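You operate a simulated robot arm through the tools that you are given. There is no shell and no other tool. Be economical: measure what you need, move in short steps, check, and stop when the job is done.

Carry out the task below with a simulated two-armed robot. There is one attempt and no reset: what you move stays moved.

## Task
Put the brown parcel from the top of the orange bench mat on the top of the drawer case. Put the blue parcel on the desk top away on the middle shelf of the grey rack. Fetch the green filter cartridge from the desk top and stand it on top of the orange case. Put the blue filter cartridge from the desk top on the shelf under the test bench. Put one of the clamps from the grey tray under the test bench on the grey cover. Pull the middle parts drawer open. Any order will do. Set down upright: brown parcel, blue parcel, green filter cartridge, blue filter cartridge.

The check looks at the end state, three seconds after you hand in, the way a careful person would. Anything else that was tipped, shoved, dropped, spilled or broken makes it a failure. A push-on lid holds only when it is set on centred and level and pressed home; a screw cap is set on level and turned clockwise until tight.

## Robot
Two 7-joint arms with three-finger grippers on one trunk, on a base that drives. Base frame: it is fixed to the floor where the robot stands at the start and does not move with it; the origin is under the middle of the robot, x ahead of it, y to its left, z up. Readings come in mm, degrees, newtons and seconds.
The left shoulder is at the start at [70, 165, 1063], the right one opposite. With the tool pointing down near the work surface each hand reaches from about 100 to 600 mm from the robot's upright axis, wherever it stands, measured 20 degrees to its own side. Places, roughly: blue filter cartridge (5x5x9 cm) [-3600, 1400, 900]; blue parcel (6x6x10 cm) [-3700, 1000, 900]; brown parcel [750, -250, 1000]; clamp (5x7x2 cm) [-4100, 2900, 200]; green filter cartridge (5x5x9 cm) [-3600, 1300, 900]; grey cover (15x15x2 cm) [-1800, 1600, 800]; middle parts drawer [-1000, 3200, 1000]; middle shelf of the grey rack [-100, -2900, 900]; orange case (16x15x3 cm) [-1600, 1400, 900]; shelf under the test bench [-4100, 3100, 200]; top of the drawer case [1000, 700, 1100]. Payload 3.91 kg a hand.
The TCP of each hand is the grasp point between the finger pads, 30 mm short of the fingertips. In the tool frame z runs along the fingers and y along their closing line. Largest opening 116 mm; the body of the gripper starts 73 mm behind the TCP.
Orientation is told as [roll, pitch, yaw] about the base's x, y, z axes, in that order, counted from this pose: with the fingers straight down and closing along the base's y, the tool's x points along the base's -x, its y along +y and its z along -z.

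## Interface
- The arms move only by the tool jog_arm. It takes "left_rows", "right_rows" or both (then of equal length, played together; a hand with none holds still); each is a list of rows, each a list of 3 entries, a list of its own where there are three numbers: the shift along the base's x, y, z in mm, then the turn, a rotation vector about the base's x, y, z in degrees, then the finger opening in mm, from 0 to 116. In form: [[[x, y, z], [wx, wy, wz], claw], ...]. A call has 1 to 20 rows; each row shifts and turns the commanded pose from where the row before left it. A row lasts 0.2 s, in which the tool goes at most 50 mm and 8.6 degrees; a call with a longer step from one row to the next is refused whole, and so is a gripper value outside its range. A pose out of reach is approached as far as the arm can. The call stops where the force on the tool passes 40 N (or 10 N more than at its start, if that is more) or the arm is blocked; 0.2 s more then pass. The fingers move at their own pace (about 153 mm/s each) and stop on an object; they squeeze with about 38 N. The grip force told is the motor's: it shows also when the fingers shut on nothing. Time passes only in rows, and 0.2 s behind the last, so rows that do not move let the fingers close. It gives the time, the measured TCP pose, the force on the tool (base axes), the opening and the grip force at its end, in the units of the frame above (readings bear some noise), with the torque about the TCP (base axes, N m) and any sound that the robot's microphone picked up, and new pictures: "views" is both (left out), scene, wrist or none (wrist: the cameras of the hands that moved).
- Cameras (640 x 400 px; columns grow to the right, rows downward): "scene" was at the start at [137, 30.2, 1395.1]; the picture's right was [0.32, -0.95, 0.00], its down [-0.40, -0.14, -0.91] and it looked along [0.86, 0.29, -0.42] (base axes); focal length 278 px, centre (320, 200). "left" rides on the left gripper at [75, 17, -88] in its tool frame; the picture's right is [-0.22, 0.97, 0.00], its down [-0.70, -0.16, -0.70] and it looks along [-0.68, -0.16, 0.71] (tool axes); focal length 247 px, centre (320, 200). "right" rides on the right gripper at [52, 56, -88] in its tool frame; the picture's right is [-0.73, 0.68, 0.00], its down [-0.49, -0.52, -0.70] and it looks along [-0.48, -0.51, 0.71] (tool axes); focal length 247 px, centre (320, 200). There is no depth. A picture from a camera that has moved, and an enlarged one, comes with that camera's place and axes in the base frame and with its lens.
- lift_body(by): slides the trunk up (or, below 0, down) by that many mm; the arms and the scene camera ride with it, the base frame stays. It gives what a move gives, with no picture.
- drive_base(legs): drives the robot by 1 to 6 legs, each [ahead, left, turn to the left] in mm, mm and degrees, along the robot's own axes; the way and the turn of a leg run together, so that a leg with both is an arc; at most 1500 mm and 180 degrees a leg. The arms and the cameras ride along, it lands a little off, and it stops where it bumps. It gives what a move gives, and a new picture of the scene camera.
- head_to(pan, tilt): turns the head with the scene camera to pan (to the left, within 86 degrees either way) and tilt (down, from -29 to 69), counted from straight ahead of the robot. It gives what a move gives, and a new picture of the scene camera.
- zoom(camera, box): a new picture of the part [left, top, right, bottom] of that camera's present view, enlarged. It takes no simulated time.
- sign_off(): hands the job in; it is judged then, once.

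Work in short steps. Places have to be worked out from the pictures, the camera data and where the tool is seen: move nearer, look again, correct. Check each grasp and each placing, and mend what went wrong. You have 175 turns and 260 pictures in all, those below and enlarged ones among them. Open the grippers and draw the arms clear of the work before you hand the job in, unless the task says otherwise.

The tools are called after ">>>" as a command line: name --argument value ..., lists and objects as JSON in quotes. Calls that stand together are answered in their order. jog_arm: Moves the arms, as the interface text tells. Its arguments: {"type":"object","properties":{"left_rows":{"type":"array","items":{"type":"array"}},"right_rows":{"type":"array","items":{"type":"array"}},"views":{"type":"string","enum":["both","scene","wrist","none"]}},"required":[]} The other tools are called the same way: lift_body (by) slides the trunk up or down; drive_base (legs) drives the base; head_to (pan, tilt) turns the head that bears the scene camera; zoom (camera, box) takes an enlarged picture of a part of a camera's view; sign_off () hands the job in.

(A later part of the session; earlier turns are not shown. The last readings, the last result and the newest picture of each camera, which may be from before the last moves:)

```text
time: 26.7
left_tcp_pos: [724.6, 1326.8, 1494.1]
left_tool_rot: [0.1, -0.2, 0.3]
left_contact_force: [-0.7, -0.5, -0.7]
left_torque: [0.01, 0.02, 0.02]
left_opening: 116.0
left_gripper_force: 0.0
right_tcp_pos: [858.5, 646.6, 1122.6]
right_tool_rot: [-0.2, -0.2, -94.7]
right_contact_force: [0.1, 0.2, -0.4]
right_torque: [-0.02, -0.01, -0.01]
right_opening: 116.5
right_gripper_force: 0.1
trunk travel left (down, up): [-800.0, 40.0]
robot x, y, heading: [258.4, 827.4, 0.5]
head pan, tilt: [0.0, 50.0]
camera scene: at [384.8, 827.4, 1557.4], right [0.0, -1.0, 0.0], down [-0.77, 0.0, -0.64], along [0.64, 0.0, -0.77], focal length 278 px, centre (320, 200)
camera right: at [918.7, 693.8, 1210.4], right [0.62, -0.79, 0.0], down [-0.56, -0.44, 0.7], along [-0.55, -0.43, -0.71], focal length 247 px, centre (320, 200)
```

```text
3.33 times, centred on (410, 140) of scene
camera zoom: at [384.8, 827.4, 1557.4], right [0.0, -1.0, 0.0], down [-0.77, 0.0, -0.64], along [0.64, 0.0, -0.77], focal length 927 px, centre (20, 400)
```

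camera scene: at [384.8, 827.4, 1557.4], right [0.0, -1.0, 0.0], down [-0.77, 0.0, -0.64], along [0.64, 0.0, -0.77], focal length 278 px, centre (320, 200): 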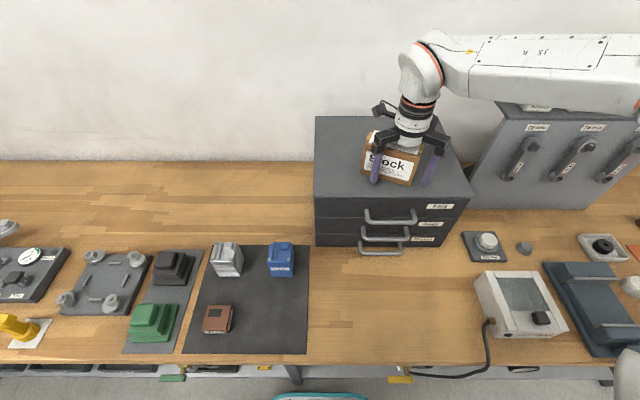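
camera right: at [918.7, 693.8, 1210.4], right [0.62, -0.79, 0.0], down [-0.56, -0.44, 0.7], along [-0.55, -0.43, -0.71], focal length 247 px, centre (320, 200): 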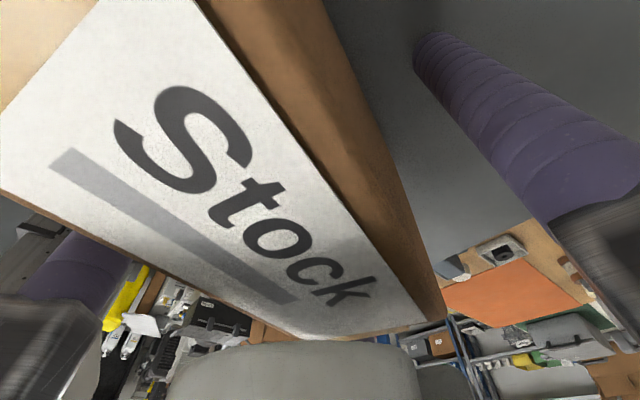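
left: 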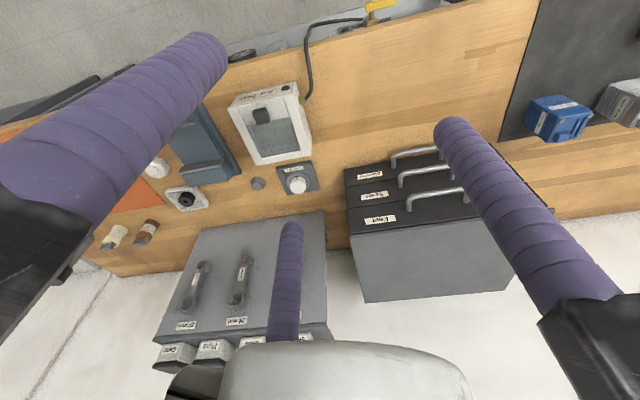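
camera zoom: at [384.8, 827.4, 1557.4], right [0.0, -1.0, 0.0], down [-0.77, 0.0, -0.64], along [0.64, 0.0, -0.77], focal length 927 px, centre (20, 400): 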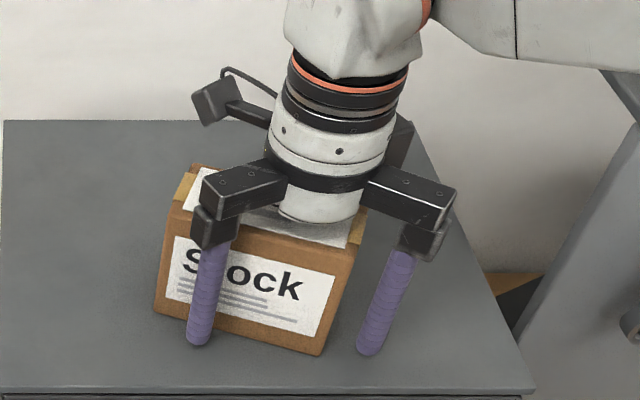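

Parcel stands flat. Lift clear and retract, then back the base off.

>>> jog_arm --right_rows '[[[0, 0, 40], [0, 0, 0], 116], [[0, 0, 45], [0, 0, 0], 116], [[0, 0, 45], [0, 0, 0], 116], [[-40, 0, 20], [0, 0, 0], 116], [[-45, -10, 20], [0, 0, 0], 116], [[-45, -10, 10], [0, 0, 0], 116], [[-45, -10, 0], [0, 0, 0], 116], [[-40, -10, 0], [0, 0, 0], 116]]' --views "none"

>>> drive_base --legs '[[-700, 0, 0]]'

>>> head_to --pan 0 --tilt 20

```text
refused: row 5 steps farther than a row can; nothing moved
```

```text
time: 30.4
left_tcp_pos: [49.0, 1322.0, 1493.8]
left_tool_rot: [-0.1, 0.0, -0.2]
left_contact_force: [-0.5, 0.0, -1.0]
left_torque: [0.01, 0.01, -0.01]
left_opening: 115.8
left_gripper_force: 0.1
right_tcp_pos: [177.8, 641.2, 1122.2]
right_tool_rot: [-0.2, -0.2, -95.1]
right_contact_force: [0.1, -0.3, 0.7]
right_torque: [-0.02, 0.01, 0.02]
right_opening: 116.0
right_gripper_force: 0.0
trunk travel left (down, up): [-800.0, 40.0]
robot x, y, heading: [-426.5, 825.1, -0.0]
head pan, tilt: [0.0, 50.0]
camera scene: at [-294.1, 825.9, 1557.4], right [0.0, -1.0, 0.0], down [-0.77, 0.0, -0.64], along [0.64, 0.0, -0.77], focal length 278 px, centre (320, 200)
```

scene: 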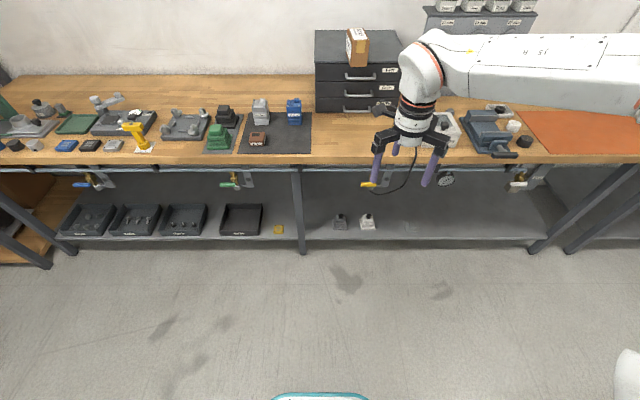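

```text
time: 31.4
left_tcp_pos: [49.1, 1321.7, 1493.7]
left_tool_rot: [-0.1, -0.1, -0.1]
left_contact_force: [-0.9, 0.0, 0.2]
left_torque: [0.02, 0.01, 0.01]
left_opening: 116.1
left_gripper_force: 0.1
right_tcp_pos: [177.1, 641.9, 1122.7]
right_tool_rot: [-0.2, -0.2, -95.2]
right_contact_force: [-0.3, -0.1, 0.0]
right_torque: [0.02, -0.02, 0.0]
right_opening: 115.9
right_gripper_force: 0.0
trunk travel left (down, up): [-800.0, 40.0]
robot x, y, heading: [-422.7, 828.1, -0.3]
head pan, tilt: [0.0, 20.0]
camera scene: at [-278.9, 825.9, 1603.0], right [0.0, -1.0, 0.0], down [-0.34, 0.0, -0.94], along [0.94, 0.0, -0.34], focal length 278 px, centre (320, 200)
```

scene: 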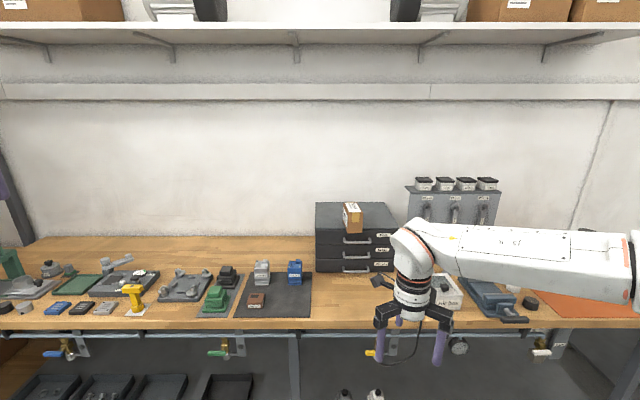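

The lift was refused and the base still drove back, dragging the parcel. I must check how it stands.

>>> zoom --camera "scene" --box '[300, 180, 420, 280]'

```text
4.00 times, centred on (360, 230) of scene
camera zoom: at [-278.9, 825.9, 1603.0], right [0.0, -1.0, 0.0], down [-0.34, 0.0, -0.94], along [0.94, 0.0, -0.34], focal length 1112 px, centre (160, 80)
```

zoom: 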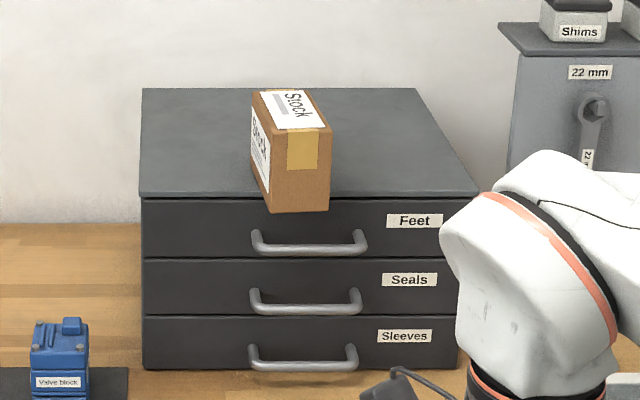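

Luckily it stands upright on the case but overhangs the front edge ~35 mm. I'll push it back on properly: turn the hand so two fingers lead, retract it, and (separately) drive back in.

>>> jog_arm --right_rows '[[[-19, 5, 0], [0, 0, 8.1], 30], [[-19, 5, 0], [0, 0, 8.1], 30], [[-19, 5, 0], [0, 0, 8.1], 30], [[-19, 4, 0], [0, 0, 8.1], 30], [[-19, 4, 0], [0, 0, 8.1], 30], [[-19, 4, 0], [0, 0, 8.1], 30], [[-19, 4, 0], [0, 0, 8.1], 30], [[-19, 4, 0], [0, 0, 8.1], 30]]' --views "none"

```text
time: 33.2
left_tcp_pos: [47.1, 1322.2, 1494.7]
left_tool_rot: [0.0, -0.1, -0.2]
left_contact_force: [-0.3, 0.4, -0.1]
left_torque: [0.01, 0.01, 0.02]
left_opening: 116.2
left_gripper_force: 0.1
right_tcp_pos: [24.2, 676.7, 1121.6]
right_tool_rot: [-0.1, -0.2, -30.2]
right_contact_force: [0.2, -0.5, -0.2]
right_torque: [-0.02, -0.02, -0.03]
right_opening: 30.0
right_gripper_force: 0.0
trunk travel left (down, up): [-800.0, 40.0]
robot x, y, heading: [-425.7, 826.2, -0.2]
head pan, tilt: [0.0, 20.0]
```

Hand retracted at 450 mm ahead. Driving in 650 mm (hand will end ~x 674, short of the parcel at 773).

>>> drive_base --legs '[[650, 0, 0]]'

>>> head_to --pan 0 --tilt 45

>>> zoom --camera "scene" --box '[300, 60, 500, 220]'

```text
time: 36.8
left_tcp_pos: [700.0, 1319.5, 1495.5]
left_tool_rot: [0.1, -0.2, -0.2]
left_contact_force: [-1.0, -0.4, -0.5]
left_torque: [0.04, -0.03, -0.02]
left_opening: 115.7
left_gripper_force: 0.1
right_tcp_pos: [676.2, 674.6, 1122.3]
right_tool_rot: [-0.1, -0.2, -30.5]
right_contact_force: [0.2, 0.4, -0.3]
right_torque: [-0.04, -0.04, 0.01]
right_opening: 30.0
right_gripper_force: 0.0
trunk travel left (down, up): [-800.0, 40.0]
robot x, y, heading: [230.2, 825.9, -0.3]
head pan, tilt: [0.0, 20.0]
camera scene: at [372.0, 823.4, 1603.2], right [0.0, -1.0, 0.0], down [-0.34, 0.0, -0.94], along [0.94, 0.0, -0.34], focal length 278 px, centre (320, 200)
```

scene: 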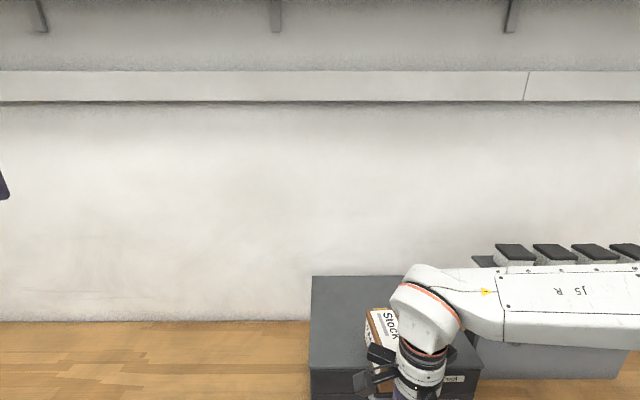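

```text
time: 37.7
left_tcp_pos: [700.1, 1318.6, 1495.2]
left_tool_rot: [-0.1, -0.1, -0.3]
left_contact_force: [0.3, -0.8, 0.0]
left_torque: [0.0, 0.01, 0.0]
left_opening: 116.1
left_gripper_force: 0.0
right_tcp_pos: [677.1, 674.8, 1121.9]
right_tool_rot: [-0.1, -0.1, -30.3]
right_contact_force: [-0.3, 0.3, -0.2]
right_torque: [0.01, -0.01, 0.0]
right_opening: 29.8
right_gripper_force: 0.1
trunk travel left (down, up): [-800.0, 40.0]
robot x, y, heading: [229.4, 821.3, 0.0]
head pan, tilt: [0.0, 45.0]
camera scene: at [361.5, 823.5, 1564.4], right [0.0, -1.0, 0.0], down [-0.71, 0.0, -0.71], along [0.71, 0.0, -0.71], focal length 278 px, centre (320, 200)
```

scene: 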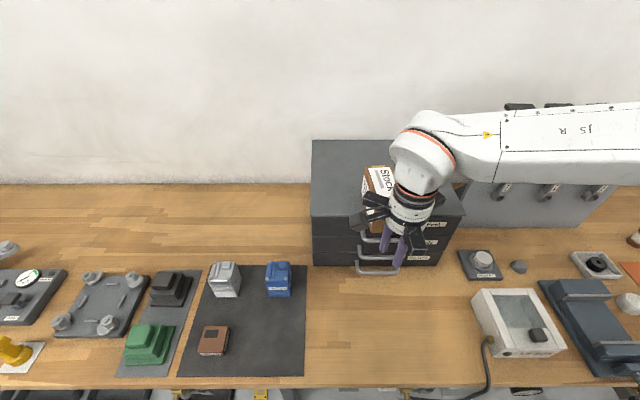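

```text
2.50 times, centred on (400, 140) of scene
camera zoom: at [361.5, 823.5, 1564.4], right [0.0, -1.0, 0.0], down [-0.71, 0.0, -0.71], along [0.71, 0.0, -0.71], focal length 695 px, centre (120, 350)
```

zoom: 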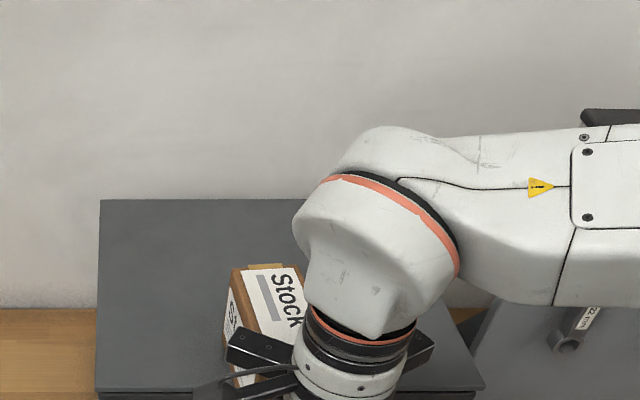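

Parcel centre line y≈690. Shift hand to that line and push gently ahead ~150 mm in total (front face to x≈848).

>>> jog_arm --right_rows '[[[20, 14, 0], [0, 0, 0], 30], [[20, 0, 0], [0, 0, 0], 30], [[15, 0, 0], [0, 0, 0], 30], [[10, 0, 0], [0, 0, 0], 30], [[10, 0, 0], [0, 0, 0], 30], [[10, 0, 0], [0, 0, 0], 30], [[10, 0, 0], [0, 0, 0], 30], [[10, 0, 0], [0, 0, 0], 30], [[10, 0, 0], [0, 0, 0], 30]]'

>>> zoom --camera "scene" --box '[300, 60, 500, 220]'

```text
time: 39.7
left_tcp_pos: [700.5, 1318.7, 1494.1]
left_tool_rot: [0.0, -0.1, -0.2]
left_contact_force: [-1.0, 0.3, -0.3]
left_torque: [0.0, 0.05, 0.04]
left_opening: 115.9
left_gripper_force: 0.0
right_tcp_pos: [792.8, 687.6, 1123.0]
right_tool_rot: [-0.3, -0.1, -30.5]
right_contact_force: [-0.4, 0.3, -0.1]
right_torque: [0.02, -0.01, -0.02]
right_opening: 30.0
right_gripper_force: 0.0
trunk travel left (down, up): [-800.0, 40.0]
robot x, y, heading: [230.7, 825.1, -0.3]
head pan, tilt: [0.0, 45.0]
camera scene: at [361.6, 823.5, 1564.4], right [0.0, -1.0, 0.0], down [-0.71, 0.0, -0.71], along [0.71, 0.0, -0.71], focal length 278 px, centre (320, 200)
camera right: at [776.7, 762.7, 1210.9], right [0.98, 0.22, 0.0], down [0.15, -0.69, 0.7], along [0.15, -0.69, -0.71], focal length 247 px, centre (320, 200)
```

scene: 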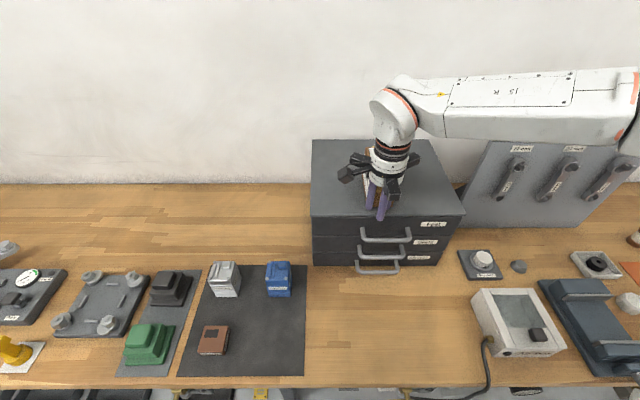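
right: 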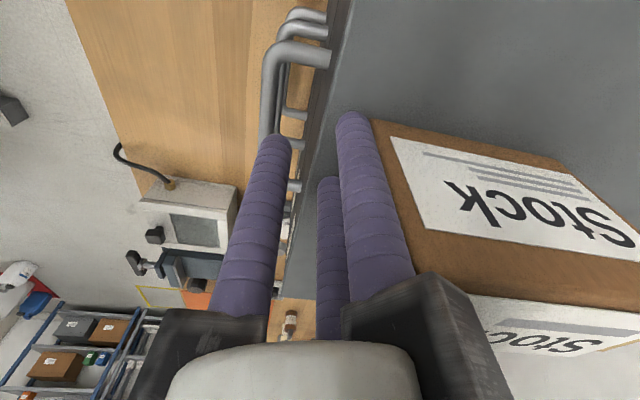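

```text
2.50 times, centred on (400, 140) of scene
camera zoom: at [361.6, 823.5, 1564.4], right [0.0, -1.0, 0.0], down [-0.71, 0.0, -0.71], along [0.71, 0.0, -0.71], focal length 695 px, centre (120, 350)
```

zoom: 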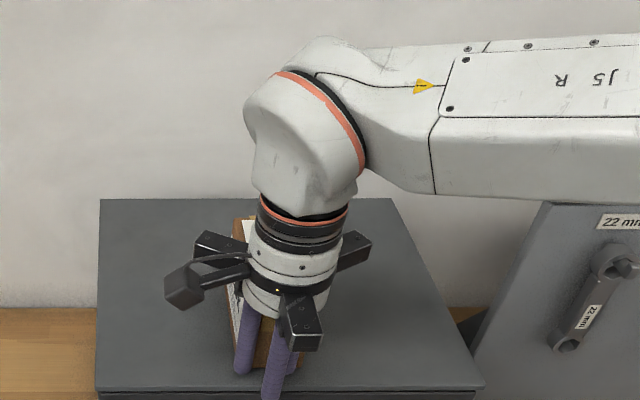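

Works: the parcel slides with both fingers on its face. 35 mm more, then back off.

>>> jog_arm --right_rows '[[[10, 0, 0], [0, 0, 0], 30], [[10, 0, 0], [0, 0, 0], 30], [[10, 0, 0], [0, 0, 0], 30], [[7, 0, 0], [0, 0, 0], 30], [[-15, 0, 0], [0, 0, 0], 30], [[-40, 0, 0], [0, 0, 0], 30], [[-45, 0, 0], [0, 0, 0], 30], [[-45, 0, 0], [0, 0, 0], 30]]' --views "wrist"

>>> zoom --camera "scene" --box '[300, 60, 500, 220]'

```text
time: 41.5
left_tcp_pos: [699.3, 1318.3, 1494.2]
left_tool_rot: [0.2, -0.1, -0.2]
left_contact_force: [0.1, -0.7, -0.3]
left_torque: [0.01, -0.05, 0.0]
left_opening: 115.9
left_gripper_force: 0.0
right_tcp_pos: [679.9, 689.9, 1121.9]
right_tool_rot: [-0.1, -0.3, -30.5]
right_contact_force: [-1.7, -0.1, -0.3]
right_torque: [-0.01, -0.03, 0.0]
right_opening: 30.0
right_gripper_force: 0.0
trunk travel left (down, up): [-800.0, 40.0]
robot x, y, heading: [232.6, 824.8, -0.3]
head pan, tilt: [0.0, 45.0]
camera right: at [663.2, 763.6, 1211.1], right [0.98, 0.22, 0.0], down [0.15, -0.69, 0.7], along [0.15, -0.69, -0.71], focal length 247 px, centre (320, 200)
```

right: 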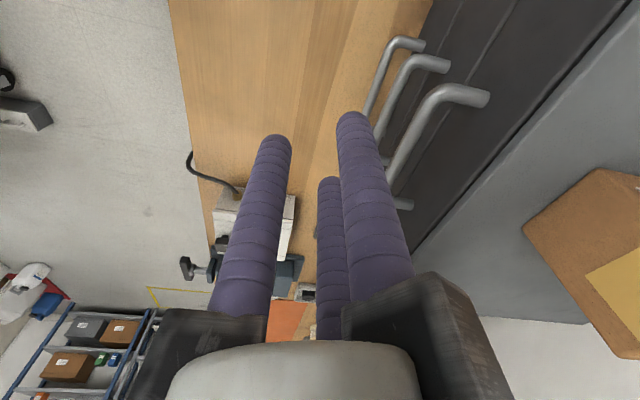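

```text
2.50 times, centred on (400, 140) of scene
camera zoom: at [359.6, 823.1, 1564.5], right [0.0, -1.0, 0.0], down [-0.71, 0.0, -0.71], along [0.71, 0.0, -0.71], focal length 695 px, centre (120, 350)
```

zoom: 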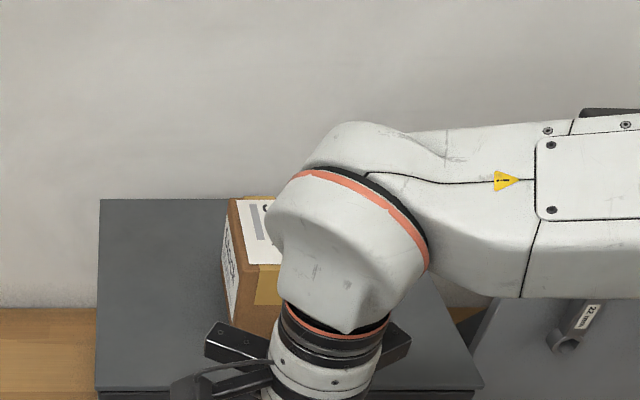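

Parcel now fully on the case, upright. Backing off 500 mm and turning around to survey the desk side.

>>> drive_base --legs '[[-550, 0, 0], [0, 0, 150]]'

>>> head_to --pan 0 --tilt 15

```text
time: 50.8
left_tcp_pos: [-973.6, 635.5, 1494.9]
left_tool_rot: [0.1, -0.1, 149.2]
left_contact_force: [0.6, -0.1, -0.6]
left_torque: [-0.01, -0.04, -0.01]
left_opening: 115.9
left_gripper_force: 0.1
right_tcp_pos: [-637.9, 1169.0, 1121.9]
right_tool_rot: [-0.2, 0.0, 119.1]
right_contact_force: [0.6, -0.3, 0.7]
right_torque: [-0.01, -0.02, 0.01]
right_opening: 30.0
right_gripper_force: 0.0
trunk travel left (down, up): [-800.0, 40.0]
robot x, y, heading: [-318.3, 823.6, 149.4]
head pan, tilt: [0.0, 45.0]
camera scene: at [-429.8, 891.0, 1564.4], right [0.51, 0.86, 0.0], down [0.61, -0.36, -0.71], along [-0.61, 0.36, -0.71], focal length 278 px, centre (320, 200)
```

scene: 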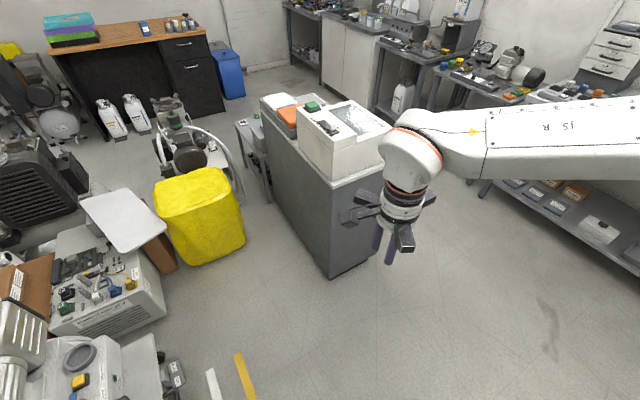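

```text
time: 51.8
left_tcp_pos: [-972.2, 635.3, 1494.7]
left_tool_rot: [-0.1, -0.1, 149.3]
left_contact_force: [0.3, 0.1, 0.1]
left_torque: [0.03, -0.02, 0.04]
left_opening: 115.8
left_gripper_force: 0.1
right_tcp_pos: [-637.0, 1168.6, 1122.8]
right_tool_rot: [-0.3, -0.2, 119.1]
right_contact_force: [-0.1, 0.0, -0.2]
right_torque: [-0.02, 0.02, 0.01]
right_opening: 29.9
right_gripper_force: 0.0
trunk travel left (down, up): [-800.0, 40.0]
robot x, y, heading: [-314.3, 824.3, 149.2]
head pan, tilt: [0.0, 15.0]
camera scene: at [-440.2, 897.0, 1611.1], right [0.51, 0.86, 0.0], down [0.22, -0.13, -0.97], along [-0.83, 0.49, -0.26], focal length 278 px, centre (320, 200)
```

scene: 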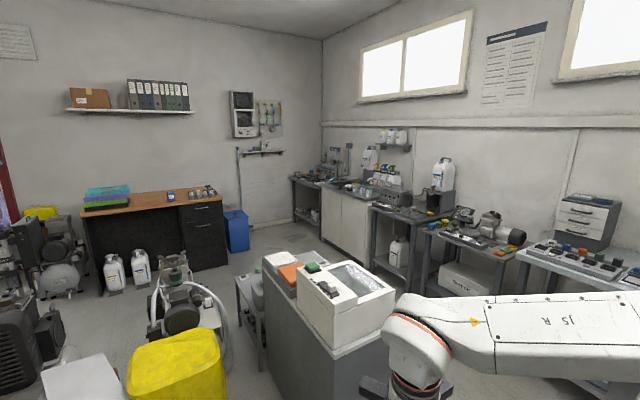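

Overview obtained. Zooming on the desk, the island and the drawers.

>>> zoom --camera "scene" --box '[70, 170, 230, 280]'

>>> zoom --camera "scene" --box '[230, 230, 400, 340]'

>>> zoom --camera "scene" --box '[280, 120, 480, 250]'

>>> zoom --camera "scene" --box '[500, 170, 640, 290]'

```text
3.64 times, centred on (150, 225) of scene
camera zoom: at [-440.2, 897.0, 1611.1], right [0.51, 0.86, 0.0], down [0.22, -0.13, -0.97], along [-0.83, 0.49, -0.26], focal length 1011 px, centre (938, 109)
```

zoom: 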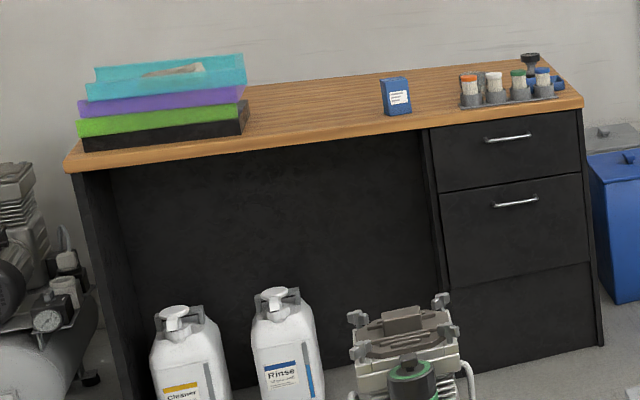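

```text
3.64 times, centred on (315, 285) of scene
camera zoom: at [-440.2, 897.0, 1611.1], right [0.51, 0.86, 0.0], down [0.22, -0.13, -0.97], along [-0.83, 0.49, -0.26], focal length 1011 px, centre (338, -109)
```

zoom: 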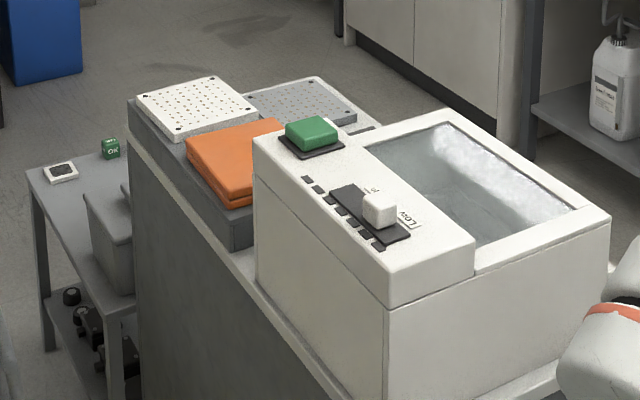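

```text
3.08 times, centred on (380, 185) of scene
camera zoom: at [-440.2, 897.0, 1611.1], right [0.51, 0.86, 0.0], down [0.22, -0.13, -0.97], along [-0.83, 0.49, -0.26], focal length 855 px, centre (135, 246)
```

zoom: 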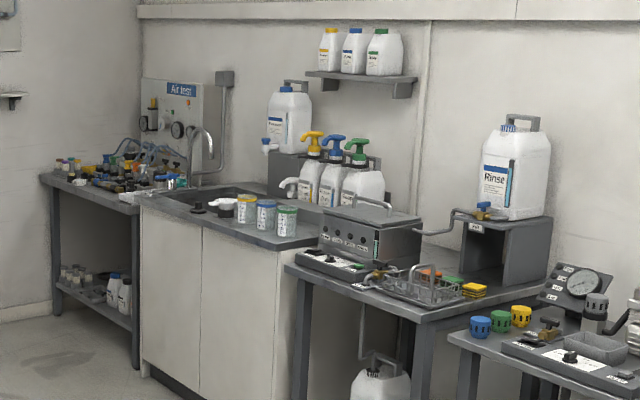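

```text
3.33 times, centred on (570, 230) of scene
camera zoom: at [-440.2, 897.0, 1611.1], right [0.51, 0.86, 0.0], down [0.22, -0.13, -0.97], along [-0.83, 0.49, -0.26], focal length 927 px, centre (-513, 100)
```

zoom: 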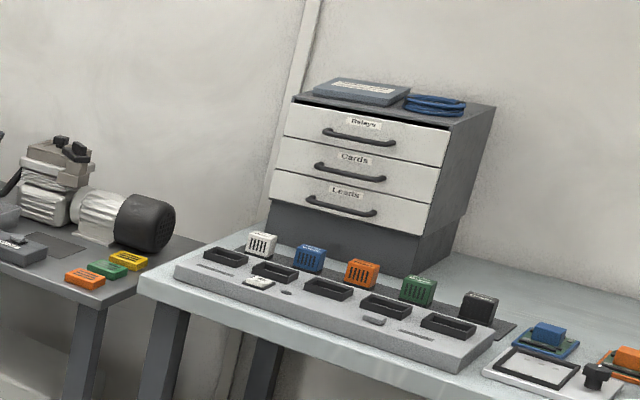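

The middle drawer is "Cards" on the bench at +y, near me, so it comes next. I turn to face +y and drive along the free aisle.

>>> drive_base --legs '[[0, 0, -59.5], [1350, 0, 0], [0, 650, 0]]'

>>> head_to --pan 0 --tilt 35

```text
time: 64.5
left_tcp_pos: [-1469.8, 2636.2, 1494.3]
left_tool_rot: [0.1, -0.1, 90.7]
left_contact_force: [0.1, -0.3, 0.9]
left_torque: [0.01, 0.03, 0.01]
left_opening: 115.8
left_gripper_force: 0.1
right_tcp_pos: [-840.3, 2626.8, 1122.1]
right_tool_rot: [-0.1, 0.0, 60.4]
right_contact_force: [0.7, -0.1, -1.5]
right_torque: [0.01, -0.01, -0.01]
right_opening: 30.1
right_gripper_force: 0.0
trunk travel left (down, up): [-800.0, 40.0]
robot x, y, heading: [-965.2, 2171.1, 90.8]
head pan, tilt: [0.0, 15.0]
camera scene: at [-968.5, 2317.3, 1611.2], right [1.0, 0.01, 0.0], down [0.0, -0.26, -0.97], along [-0.01, 0.97, -0.26], focal length 278 px, centre (320, 200)
```

scene: 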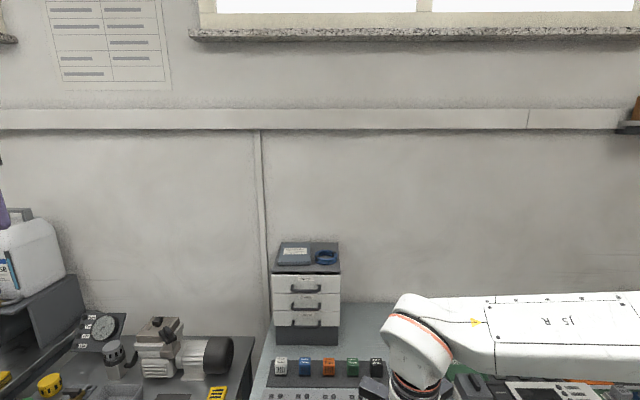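

```text
time: 65.3
left_tcp_pos: [-1471.2, 2636.0, 1494.6]
left_tool_rot: [0.0, -0.1, 90.7]
left_contact_force: [1.8, -0.2, -1.0]
left_torque: [0.01, 0.0, 0.01]
left_opening: 115.9
left_gripper_force: 0.1
right_tcp_pos: [-840.2, 2627.0, 1122.9]
right_tool_rot: [-0.1, -0.1, 60.5]
right_contact_force: [-0.1, 0.6, 0.1]
right_torque: [0.0, -0.01, 0.01]
right_opening: 29.9
right_gripper_force: 0.1
trunk travel left (down, up): [-800.0, 40.0]
robot x, y, heading: [-963.8, 2173.7, 90.7]
head pan, tilt: [0.0, 35.0]
camera scene: at [-970.1, 2311.9, 1579.3], right [1.0, 0.01, 0.0], down [0.01, -0.57, -0.82], along [-0.01, 0.82, -0.57], focal length 278 px, centre (320, 200)
```

scene: 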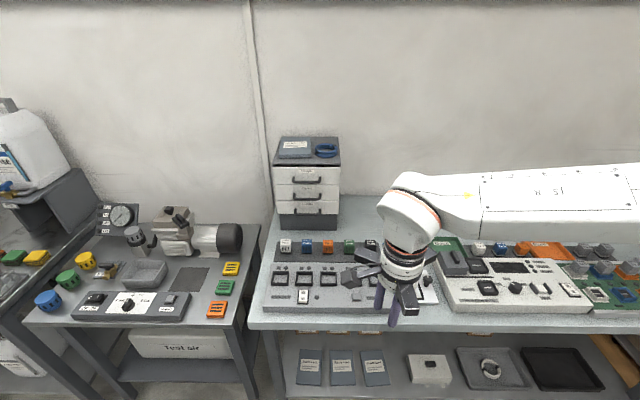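

Drawer case front ≈ y 3159, centre x≈-1030; middle handle z≈1030. I rotate the right hand to point forward with the single finger up (to clamp the horizontal handle).

>>> jog_arm --right_rows '[[[0, 0, 0], [0, 0, -8.55], 60], [[0, 0, 0], [0, 0, -8.55], 60], [[0, 0, 0], [0, 0, -8.55], 60], [[0, 0, 0], [0, 0, -8.55], 60], [[0, 0, 0], [0, 0, -8.55], 60], [[0, 0, 0], [0, 0, -8.55], 60], [[0, 0, 0], [0, 0, -8.55], 60], [[0, 5, 0], [8.2, 0, 0], 60], [[0, 5, 0], [8.2, 0, 0], 60], [[0, 5, 0], [8.2, 0, 0], 60], [[0, 5, 0], [8.2, 0, 0], 60], [[0, 5, 0], [8.2, 0, 0], 60], [[0, 5, 0], [8.2, 0, 0], 60], [[0, 5, 0], [8.2, 0, 0], 60], [[0, 5, 0], [8.2, 0, 0], 60], [[0, 5, 0], [8.2, 0, 0], 60], [[0, 5, 0], [8.2, 0, 0], 60], [[0, 5, 0], [8, 0, 0], 60]]'

>>> zoom --camera "scene" --box '[250, 120, 370, 240]'

```text
time: 69.1
left_tcp_pos: [-1473.1, 2636.6, 1493.4]
left_tool_rot: [0.0, -0.1, 90.6]
left_contact_force: [-1.6, -0.4, 0.2]
left_torque: [-0.01, -0.05, -0.02]
left_opening: 116.0
left_gripper_force: 0.0
right_tcp_pos: [-864.0, 2729.4, 1123.7]
right_tool_rot: [89.9, -0.8, -0.1]
right_contact_force: [0.1, 0.0, 0.7]
right_torque: [-0.01, 0.01, -0.02]
right_opening: 59.8
right_gripper_force: 0.1
right hand out of reach, approached as far as the arm can: row 12, 13, 14, 15
trunk travel left (down, up): [-800.0, 40.0]
robot x, y, heading: [-967.0, 2175.0, 90.7]
head pan, tilt: [0.0, 35.0]
camera scene: at [-972.0, 2312.9, 1579.1], right [1.0, 0.01, 0.0], down [0.01, -0.57, -0.82], along [-0.01, 0.82, -0.57], focal length 278 px, centre (320, 200)
camera right: at [-917.7, 2640.8, 1179.1], right [0.72, 0.0, 0.69], down [0.49, -0.7, -0.52], along [0.48, 0.71, -0.51], focal length 247 px, centre (320, 200)
```

scene: 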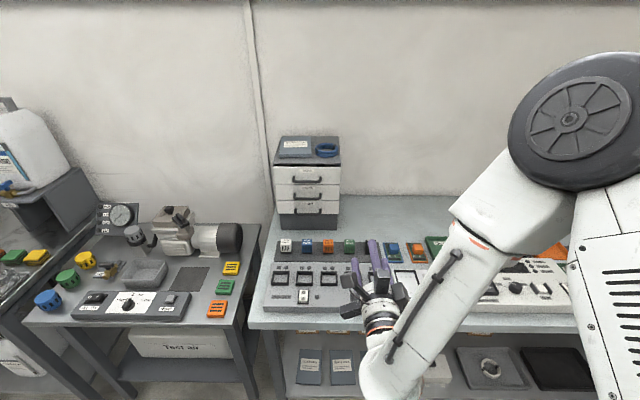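
right: 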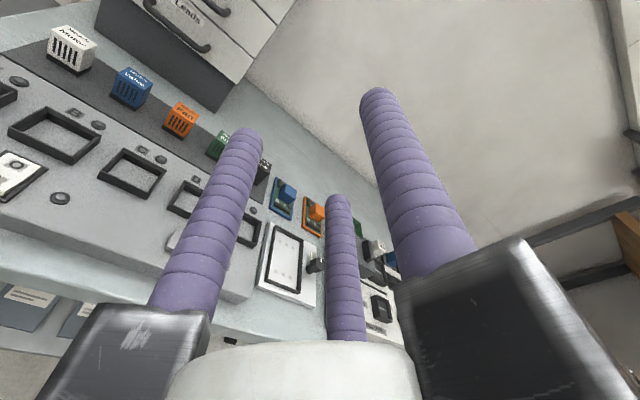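

```text
3.33 times, centred on (310, 180) of scene
camera zoom: at [-972.0, 2312.9, 1579.1], right [1.0, 0.01, 0.0], down [0.01, -0.57, -0.82], along [-0.01, 0.82, -0.57], focal length 927 px, centre (353, 267)
```

zoom: 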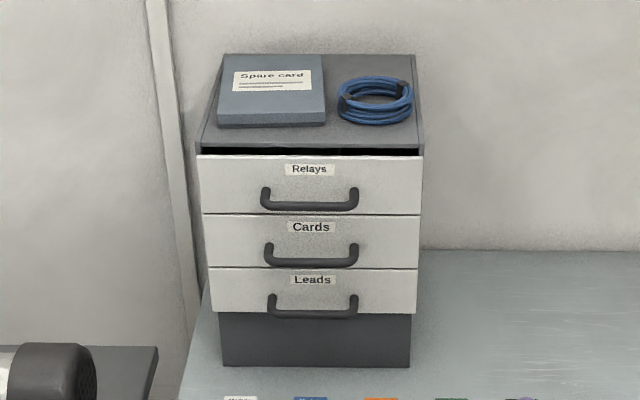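

Orientation reached. Driving 220 mm ahead and 150 mm left so the hand lines up with the handle (x≈-1026), stopping short of it.

>>> drive_base --legs '[[0, 150, -0.7], [220, 0, 0]]'

>>> zoom --camera "scene" --box '[300, 60, 460, 260]'

>>> zoom --camera "right" --box '[0, 0, 640, 400]'

```text
time: 71.8
left_tcp_pos: [-1614.2, 2855.5, 1496.0]
left_tool_rot: [0.1, -0.1, 90.1]
left_contact_force: [0.1, -0.1, 0.3]
left_torque: [0.02, 0.0, 0.01]
left_opening: 115.9
left_gripper_force: 0.0
right_tcp_pos: [-1004.5, 2942.6, 1124.4]
right_tool_rot: [89.9, -0.7, -0.9]
right_contact_force: [0.2, 0.6, -0.1]
right_torque: [0.02, -0.01, 0.02]
right_opening: 59.8
right_gripper_force: 0.2
trunk travel left (down, up): [-800.0, 40.0]
robot x, y, heading: [-1116.8, 2392.3, 90.1]
head pan, tilt: [0.0, 35.0]
camera scene: at [-1116.7, 2526.0, 1579.5], right [1.0, 0.0, 0.0], down [0.0, -0.57, -0.82], along [0.0, 0.82, -0.57], focal length 278 px, centre (320, 200)
```

scene: 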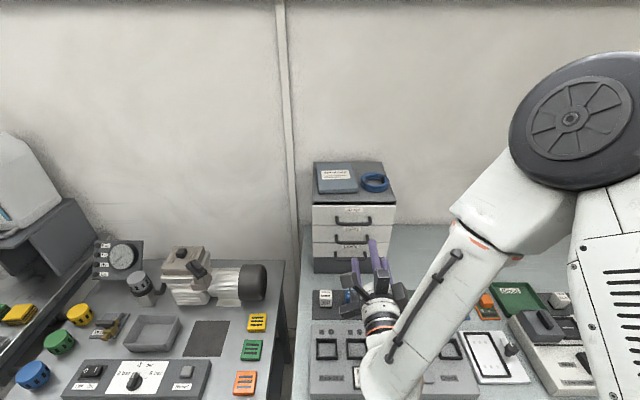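

```text
2.00 times, centred on (380, 160) of scene
camera zoom: at [-1116.7, 2526.0, 1579.5], right [1.0, 0.0, 0.0], down [0.0, -0.57, -0.82], along [0.0, 0.82, -0.57], focal length 556 px, centre (200, 280)
```

zoom: 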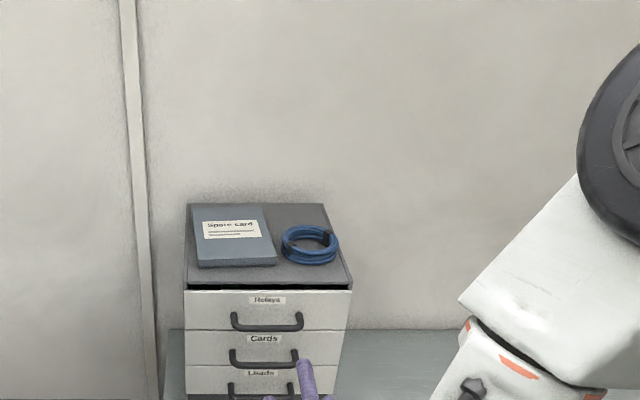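

```text
1.00 times, centred on (320, 200) of right (not enlarged: the box is as wide or as high as the picture)
camera zoom: at [-1059.4, 2854.3, 1180.4], right [0.72, -0.01, 0.69], down [0.48, -0.71, -0.52], along [0.49, 0.71, -0.51], focal length 247 px, centre (320, 200)
```

zoom: 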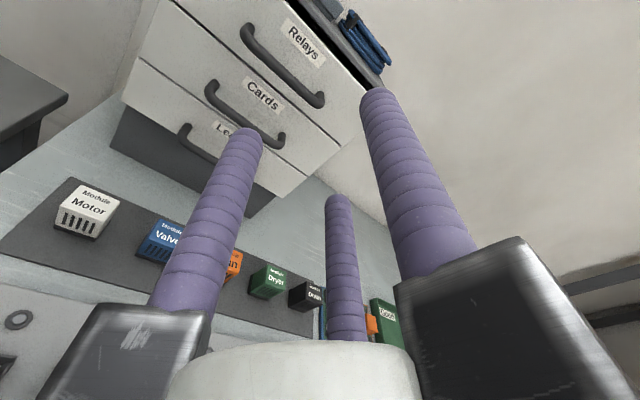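

Triangulated handle bar at (-1027, 3105, 1035). Aligning hand at z≈1031, y≈3035 with 40 mm opening.

>>> jog_arm --right_rows '[[[-8, 25, -31], [0, 0, 0.5], 40], [[-8, 25, -31], [0, 0, 0.5], 40], [[-8, 20, -31], [0, 0, 0], 40], [[0, 20, 0], [0, 0, 0], 40]]' --views "wrist"

>>> zoom --camera "scene" --box '[300, 150, 460, 270]'

```text
time: 72.8
left_tcp_pos: [-1613.6, 2858.1, 1494.9]
left_tool_rot: [0.2, -0.1, 90.1]
left_contact_force: [0.6, 0.3, 0.5]
left_torque: [-0.01, 0.01, -0.02]
left_opening: 115.9
left_gripper_force: 0.1
right_tcp_pos: [-1029.3, 3032.5, 1029.1]
right_tool_rot: [89.8, -0.7, 0.2]
right_contact_force: [0.8, -0.5, 0.8]
right_torque: [0.0, 0.01, -0.01]
right_opening: 40.0
right_gripper_force: 0.2
trunk travel left (down, up): [-800.0, 40.0]
robot x, y, heading: [-1117.5, 2391.1, 90.0]
head pan, tilt: [0.0, 35.0]
camera right: at [-1081.3, 2944.4, 1085.5], right [0.72, 0.0, 0.69], down [0.49, -0.7, -0.51], along [0.48, 0.71, -0.51], focal length 247 px, centre (320, 200)
```

right: 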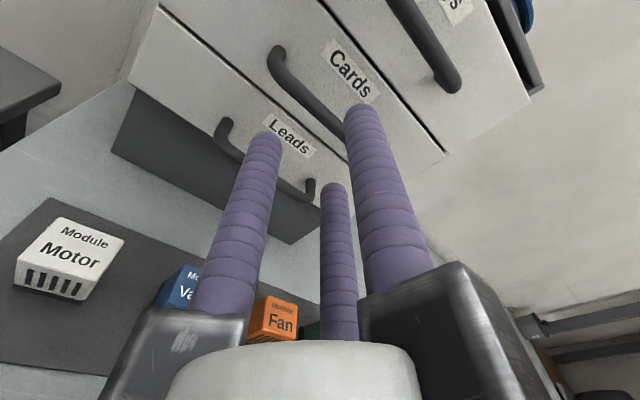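

```text
3.33 times, centred on (380, 210) of scene
camera zoom: at [-1116.3, 2528.2, 1579.2], right [1.0, 0.0, 0.0], down [0.0, -0.57, -0.82], along [0.0, 0.82, -0.57], focal length 927 px, centre (120, 167)
```

zoom: 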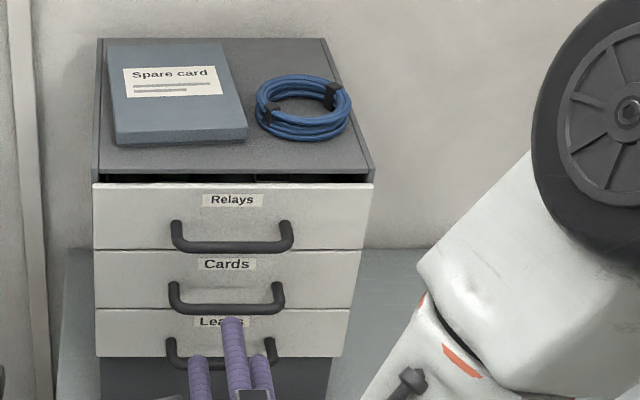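

Alignment confirmed (bar between upper and lower fingers). Advancing 57 mm.

>>> jog_arm --right_rows '[[[0, 20, 0], [0, 0, 0], 40], [[0, 20, 0], [0, 0, 0], 40], [[0, 10, 0], [0, 0, 0], 40], [[0, 7, 0], [0, 0, 0], 40]]' --views "wrist"

>>> zoom --camera "scene" --box '[300, 150, 460, 270]'

```text
time: 73.8
left_tcp_pos: [-1615.4, 2858.8, 1494.3]
left_tool_rot: [0.2, -0.1, 90.0]
left_contact_force: [0.6, -1.0, 1.1]
left_torque: [-0.02, -0.02, 0.0]
left_opening: 115.8
left_gripper_force: 0.1
right_tcp_pos: [-1030.6, 3091.1, 1029.5]
right_tool_rot: [89.8, -0.7, 0.2]
right_contact_force: [-0.2, -0.2, 0.6]
right_torque: [-0.01, -0.04, 0.02]
right_opening: 40.0
right_gripper_force: 0.2
trunk travel left (down, up): [-800.0, 40.0]
robot x, y, heading: [-1114.2, 2387.3, 90.0]
head pan, tilt: [0.0, 35.0]
camera right: at [-1082.7, 3003.2, 1085.5], right [0.72, 0.01, 0.69], down [0.5, -0.7, -0.51], along [0.48, 0.71, -0.51], focal length 247 px, centre (320, 200)
```

right: 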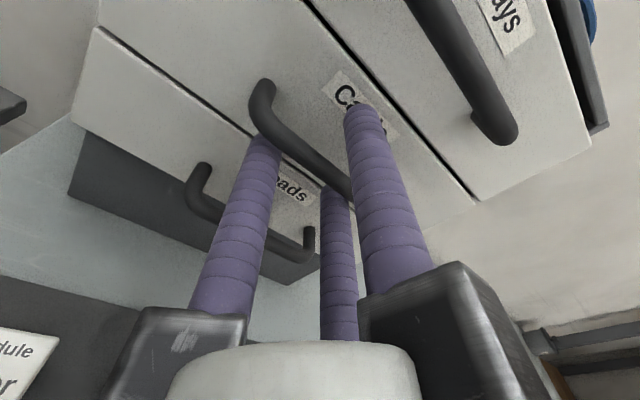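

```text
3.33 times, centred on (380, 210) of scene
camera zoom: at [-1116.8, 2529.0, 1579.1], right [1.0, 0.0, 0.0], down [0.0, -0.57, -0.82], along [0.0, 0.82, -0.57], focal length 927 px, centre (120, 167)
```

zoom: 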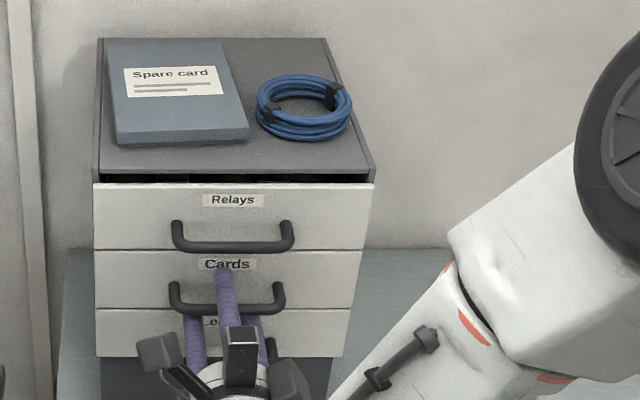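

Bar is between the fingers. Closing.

>>> jog_arm --right_rows '[[[0, 0, 0], [0, 0, 0], 15], [[0, 0, 0], [0, 0, 0], 5], [[0, 0, 0], [0, 0, 0], 5]]' --views "wrist"

```text
time: 74.6
left_tcp_pos: [-1613.1, 2858.9, 1494.9]
left_tool_rot: [0.1, -0.1, 90.1]
left_contact_force: [0.0, 0.3, -0.7]
left_torque: [-0.01, -0.02, 0.01]
left_opening: 116.5
left_gripper_force: 0.1
right_tcp_pos: [-1028.8, 3092.2, 1028.3]
right_tool_rot: [89.7, -0.6, 0.0]
right_contact_force: [4.5, -0.8, -8.6]
right_torque: [-0.1, 0.48, -0.32]
right_opening: 17.9
right_gripper_force: 44.6
trunk travel left (down, up): [-800.0, 40.0]
robot x, y, heading: [-1112.4, 2387.1, 90.1]
head pan, tilt: [0.0, 35.0]
camera right: at [-1081.2, 3003.3, 1084.7], right [0.72, 0.0, 0.69], down [0.49, -0.7, -0.51], along [0.48, 0.71, -0.51], focal length 247 px, centre (320, 200)
```

right: 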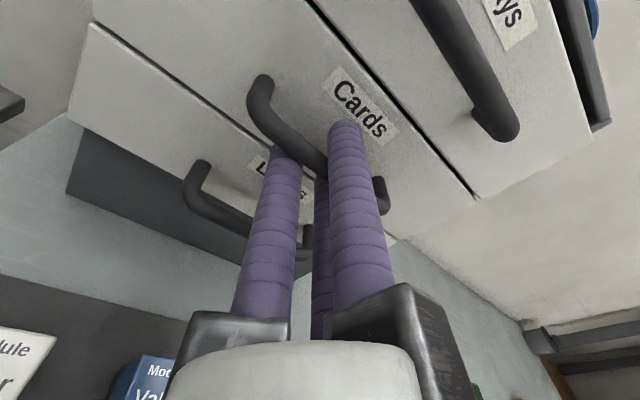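

Gripped at 18 mm. Pulling toward me slowly.

>>> jog_arm --right_rows '[[[0, -8, 0], [0, 0, 0], 5], [[0, -12, 0], [0, 0, 0], 5], [[0, -15, 0], [0, 0, 0], 5], [[0, -15, 0], [0, 0, 0], 5], [[0, -15, 0], [0, 0, 0], 5], [[0, -15, 0], [0, 0, 0], 5], [[0, -15, 0], [0, 0, 0], 5], [[0, -15, 0], [0, 0, 0], 5]]' --views "scene"

>>> zoom --camera "scene" --box '[300, 150, 460, 270]'

```text
time: 76.4
left_tcp_pos: [-1613.0, 2860.3, 1494.4]
left_tool_rot: [0.2, 0.0, 90.1]
left_contact_force: [-0.1, 1.0, -0.2]
left_torque: [0.02, 0.02, -0.01]
left_opening: 115.8
left_gripper_force: 0.1
right_tcp_pos: [-1028.7, 2982.9, 1029.3]
right_tool_rot: [89.6, -0.6, 0.3]
right_contact_force: [2.3, -0.5, -22.7]
right_torque: [-0.2, 0.74, -0.03]
right_opening: 17.8
right_gripper_force: 45.3
trunk travel left (down, up): [-800.0, 40.0]
robot x, y, heading: [-1115.8, 2393.3, 90.3]
head pan, tilt: [0.0, 35.0]
camera scene: at [-1116.0, 2531.1, 1578.8], right [1.0, 0.0, 0.0], down [0.0, -0.58, -0.82], along [0.0, 0.82, -0.58], focal length 278 px, centre (320, 200)
```

scene: 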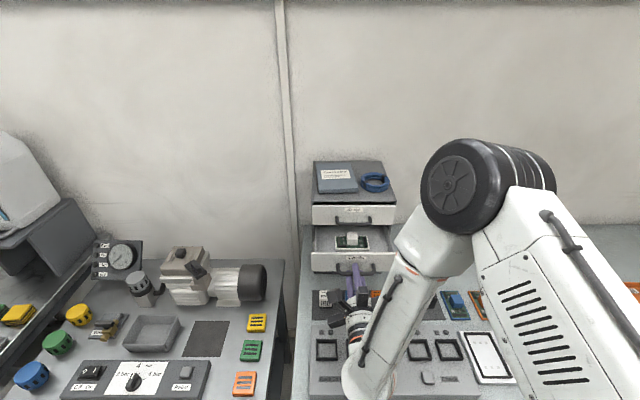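

```text
3.33 times, centred on (380, 210) of scene
camera zoom: at [-1116.0, 2531.1, 1578.8], right [1.0, 0.0, 0.0], down [0.0, -0.58, -0.82], along [0.0, 0.82, -0.58], focal length 927 px, centre (120, 167)
```

zoom: 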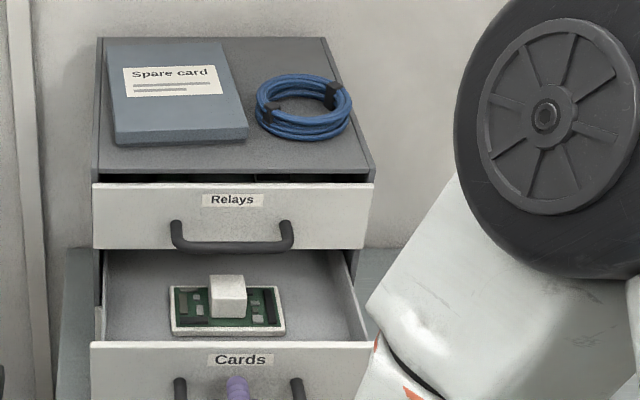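

Only the Cards drawer moved, ~110 mm. A further 45 mm to make it clearly open.

>>> jog_arm --right_rows '[[[0, -15, 0], [0, 0, 0], 5], [[0, -15, 0], [0, 0, 0], 5], [[0, -15, 0], [0, 0, 0], 5]]' --views "none"

>>> zoom --camera "scene" --box '[300, 150, 460, 270]'

```text
time: 77.2
left_tcp_pos: [-1613.3, 2860.5, 1494.9]
left_tool_rot: [0.2, 0.0, 90.1]
left_contact_force: [0.3, -1.0, -0.4]
left_torque: [0.04, 0.01, 0.01]
left_opening: 115.9
left_gripper_force: 0.2
right_tcp_pos: [-1028.6, 2937.7, 1028.3]
right_tool_rot: [89.6, -0.5, 0.3]
right_contact_force: [3.6, 0.2, -24.1]
right_torque: [-0.24, 0.65, 0.78]
right_opening: 17.9
right_gripper_force: 44.9
trunk travel left (down, up): [-800.0, 40.0]
robot x, y, heading: [-1119.7, 2393.1, 89.8]
head pan, tilt: [0.0, 35.0]
```

```text
3.33 times, centred on (380, 210) of scene
camera zoom: at [-1115.7, 2531.1, 1578.8], right [1.0, 0.0, 0.0], down [0.0, -0.58, -0.82], along [0.0, 0.82, -0.58], focal length 927 px, centre (120, 167)
```

zoom: 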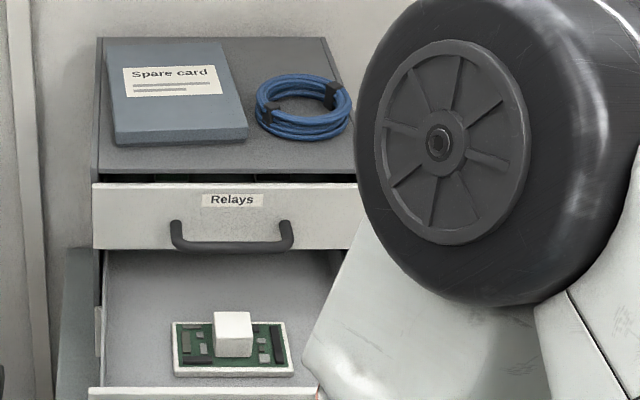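

Open ~155 mm. Release the handle and retract.

>>> jog_arm --right_rows '[[[0, 0, 0], [0, 0, 0], 40], [[0, 0, 0], [0, 0, 0], 40], [[0, -25, 0], [0, 0, 0], 40], [[0, -25, 0], [0, 0, 0], 40]]' --views "wrist"

```text
time: 78.2
left_tcp_pos: [-1616.0, 2856.6, 1495.5]
left_tool_rot: [0.0, -0.2, 90.1]
left_contact_force: [0.3, 0.0, 0.5]
left_torque: [0.03, -0.01, 0.02]
left_opening: 115.8
left_gripper_force: 0.2
right_tcp_pos: [-1029.3, 2883.8, 1031.0]
right_tool_rot: [89.9, -0.6, 0.2]
right_contact_force: [0.4, 0.7, -0.2]
right_torque: [0.01, -0.01, 0.0]
right_opening: 40.2
right_gripper_force: 0.0
trunk travel left (down, up): [-800.0, 40.0]
robot x, y, heading: [-1116.0, 2386.1, 90.2]
head pan, tilt: [0.0, 35.0]
camera right: at [-1082.4, 2795.1, 1086.2], right [0.72, 0.0, 0.69], down [0.49, -0.7, -0.52], along [0.48, 0.71, -0.51], focal length 247 px, centre (320, 200)
```

right: 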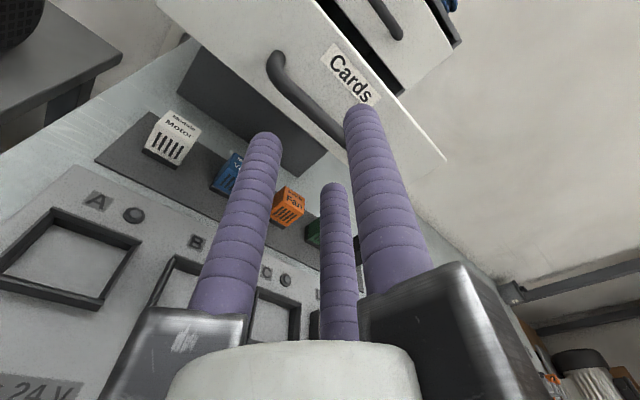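

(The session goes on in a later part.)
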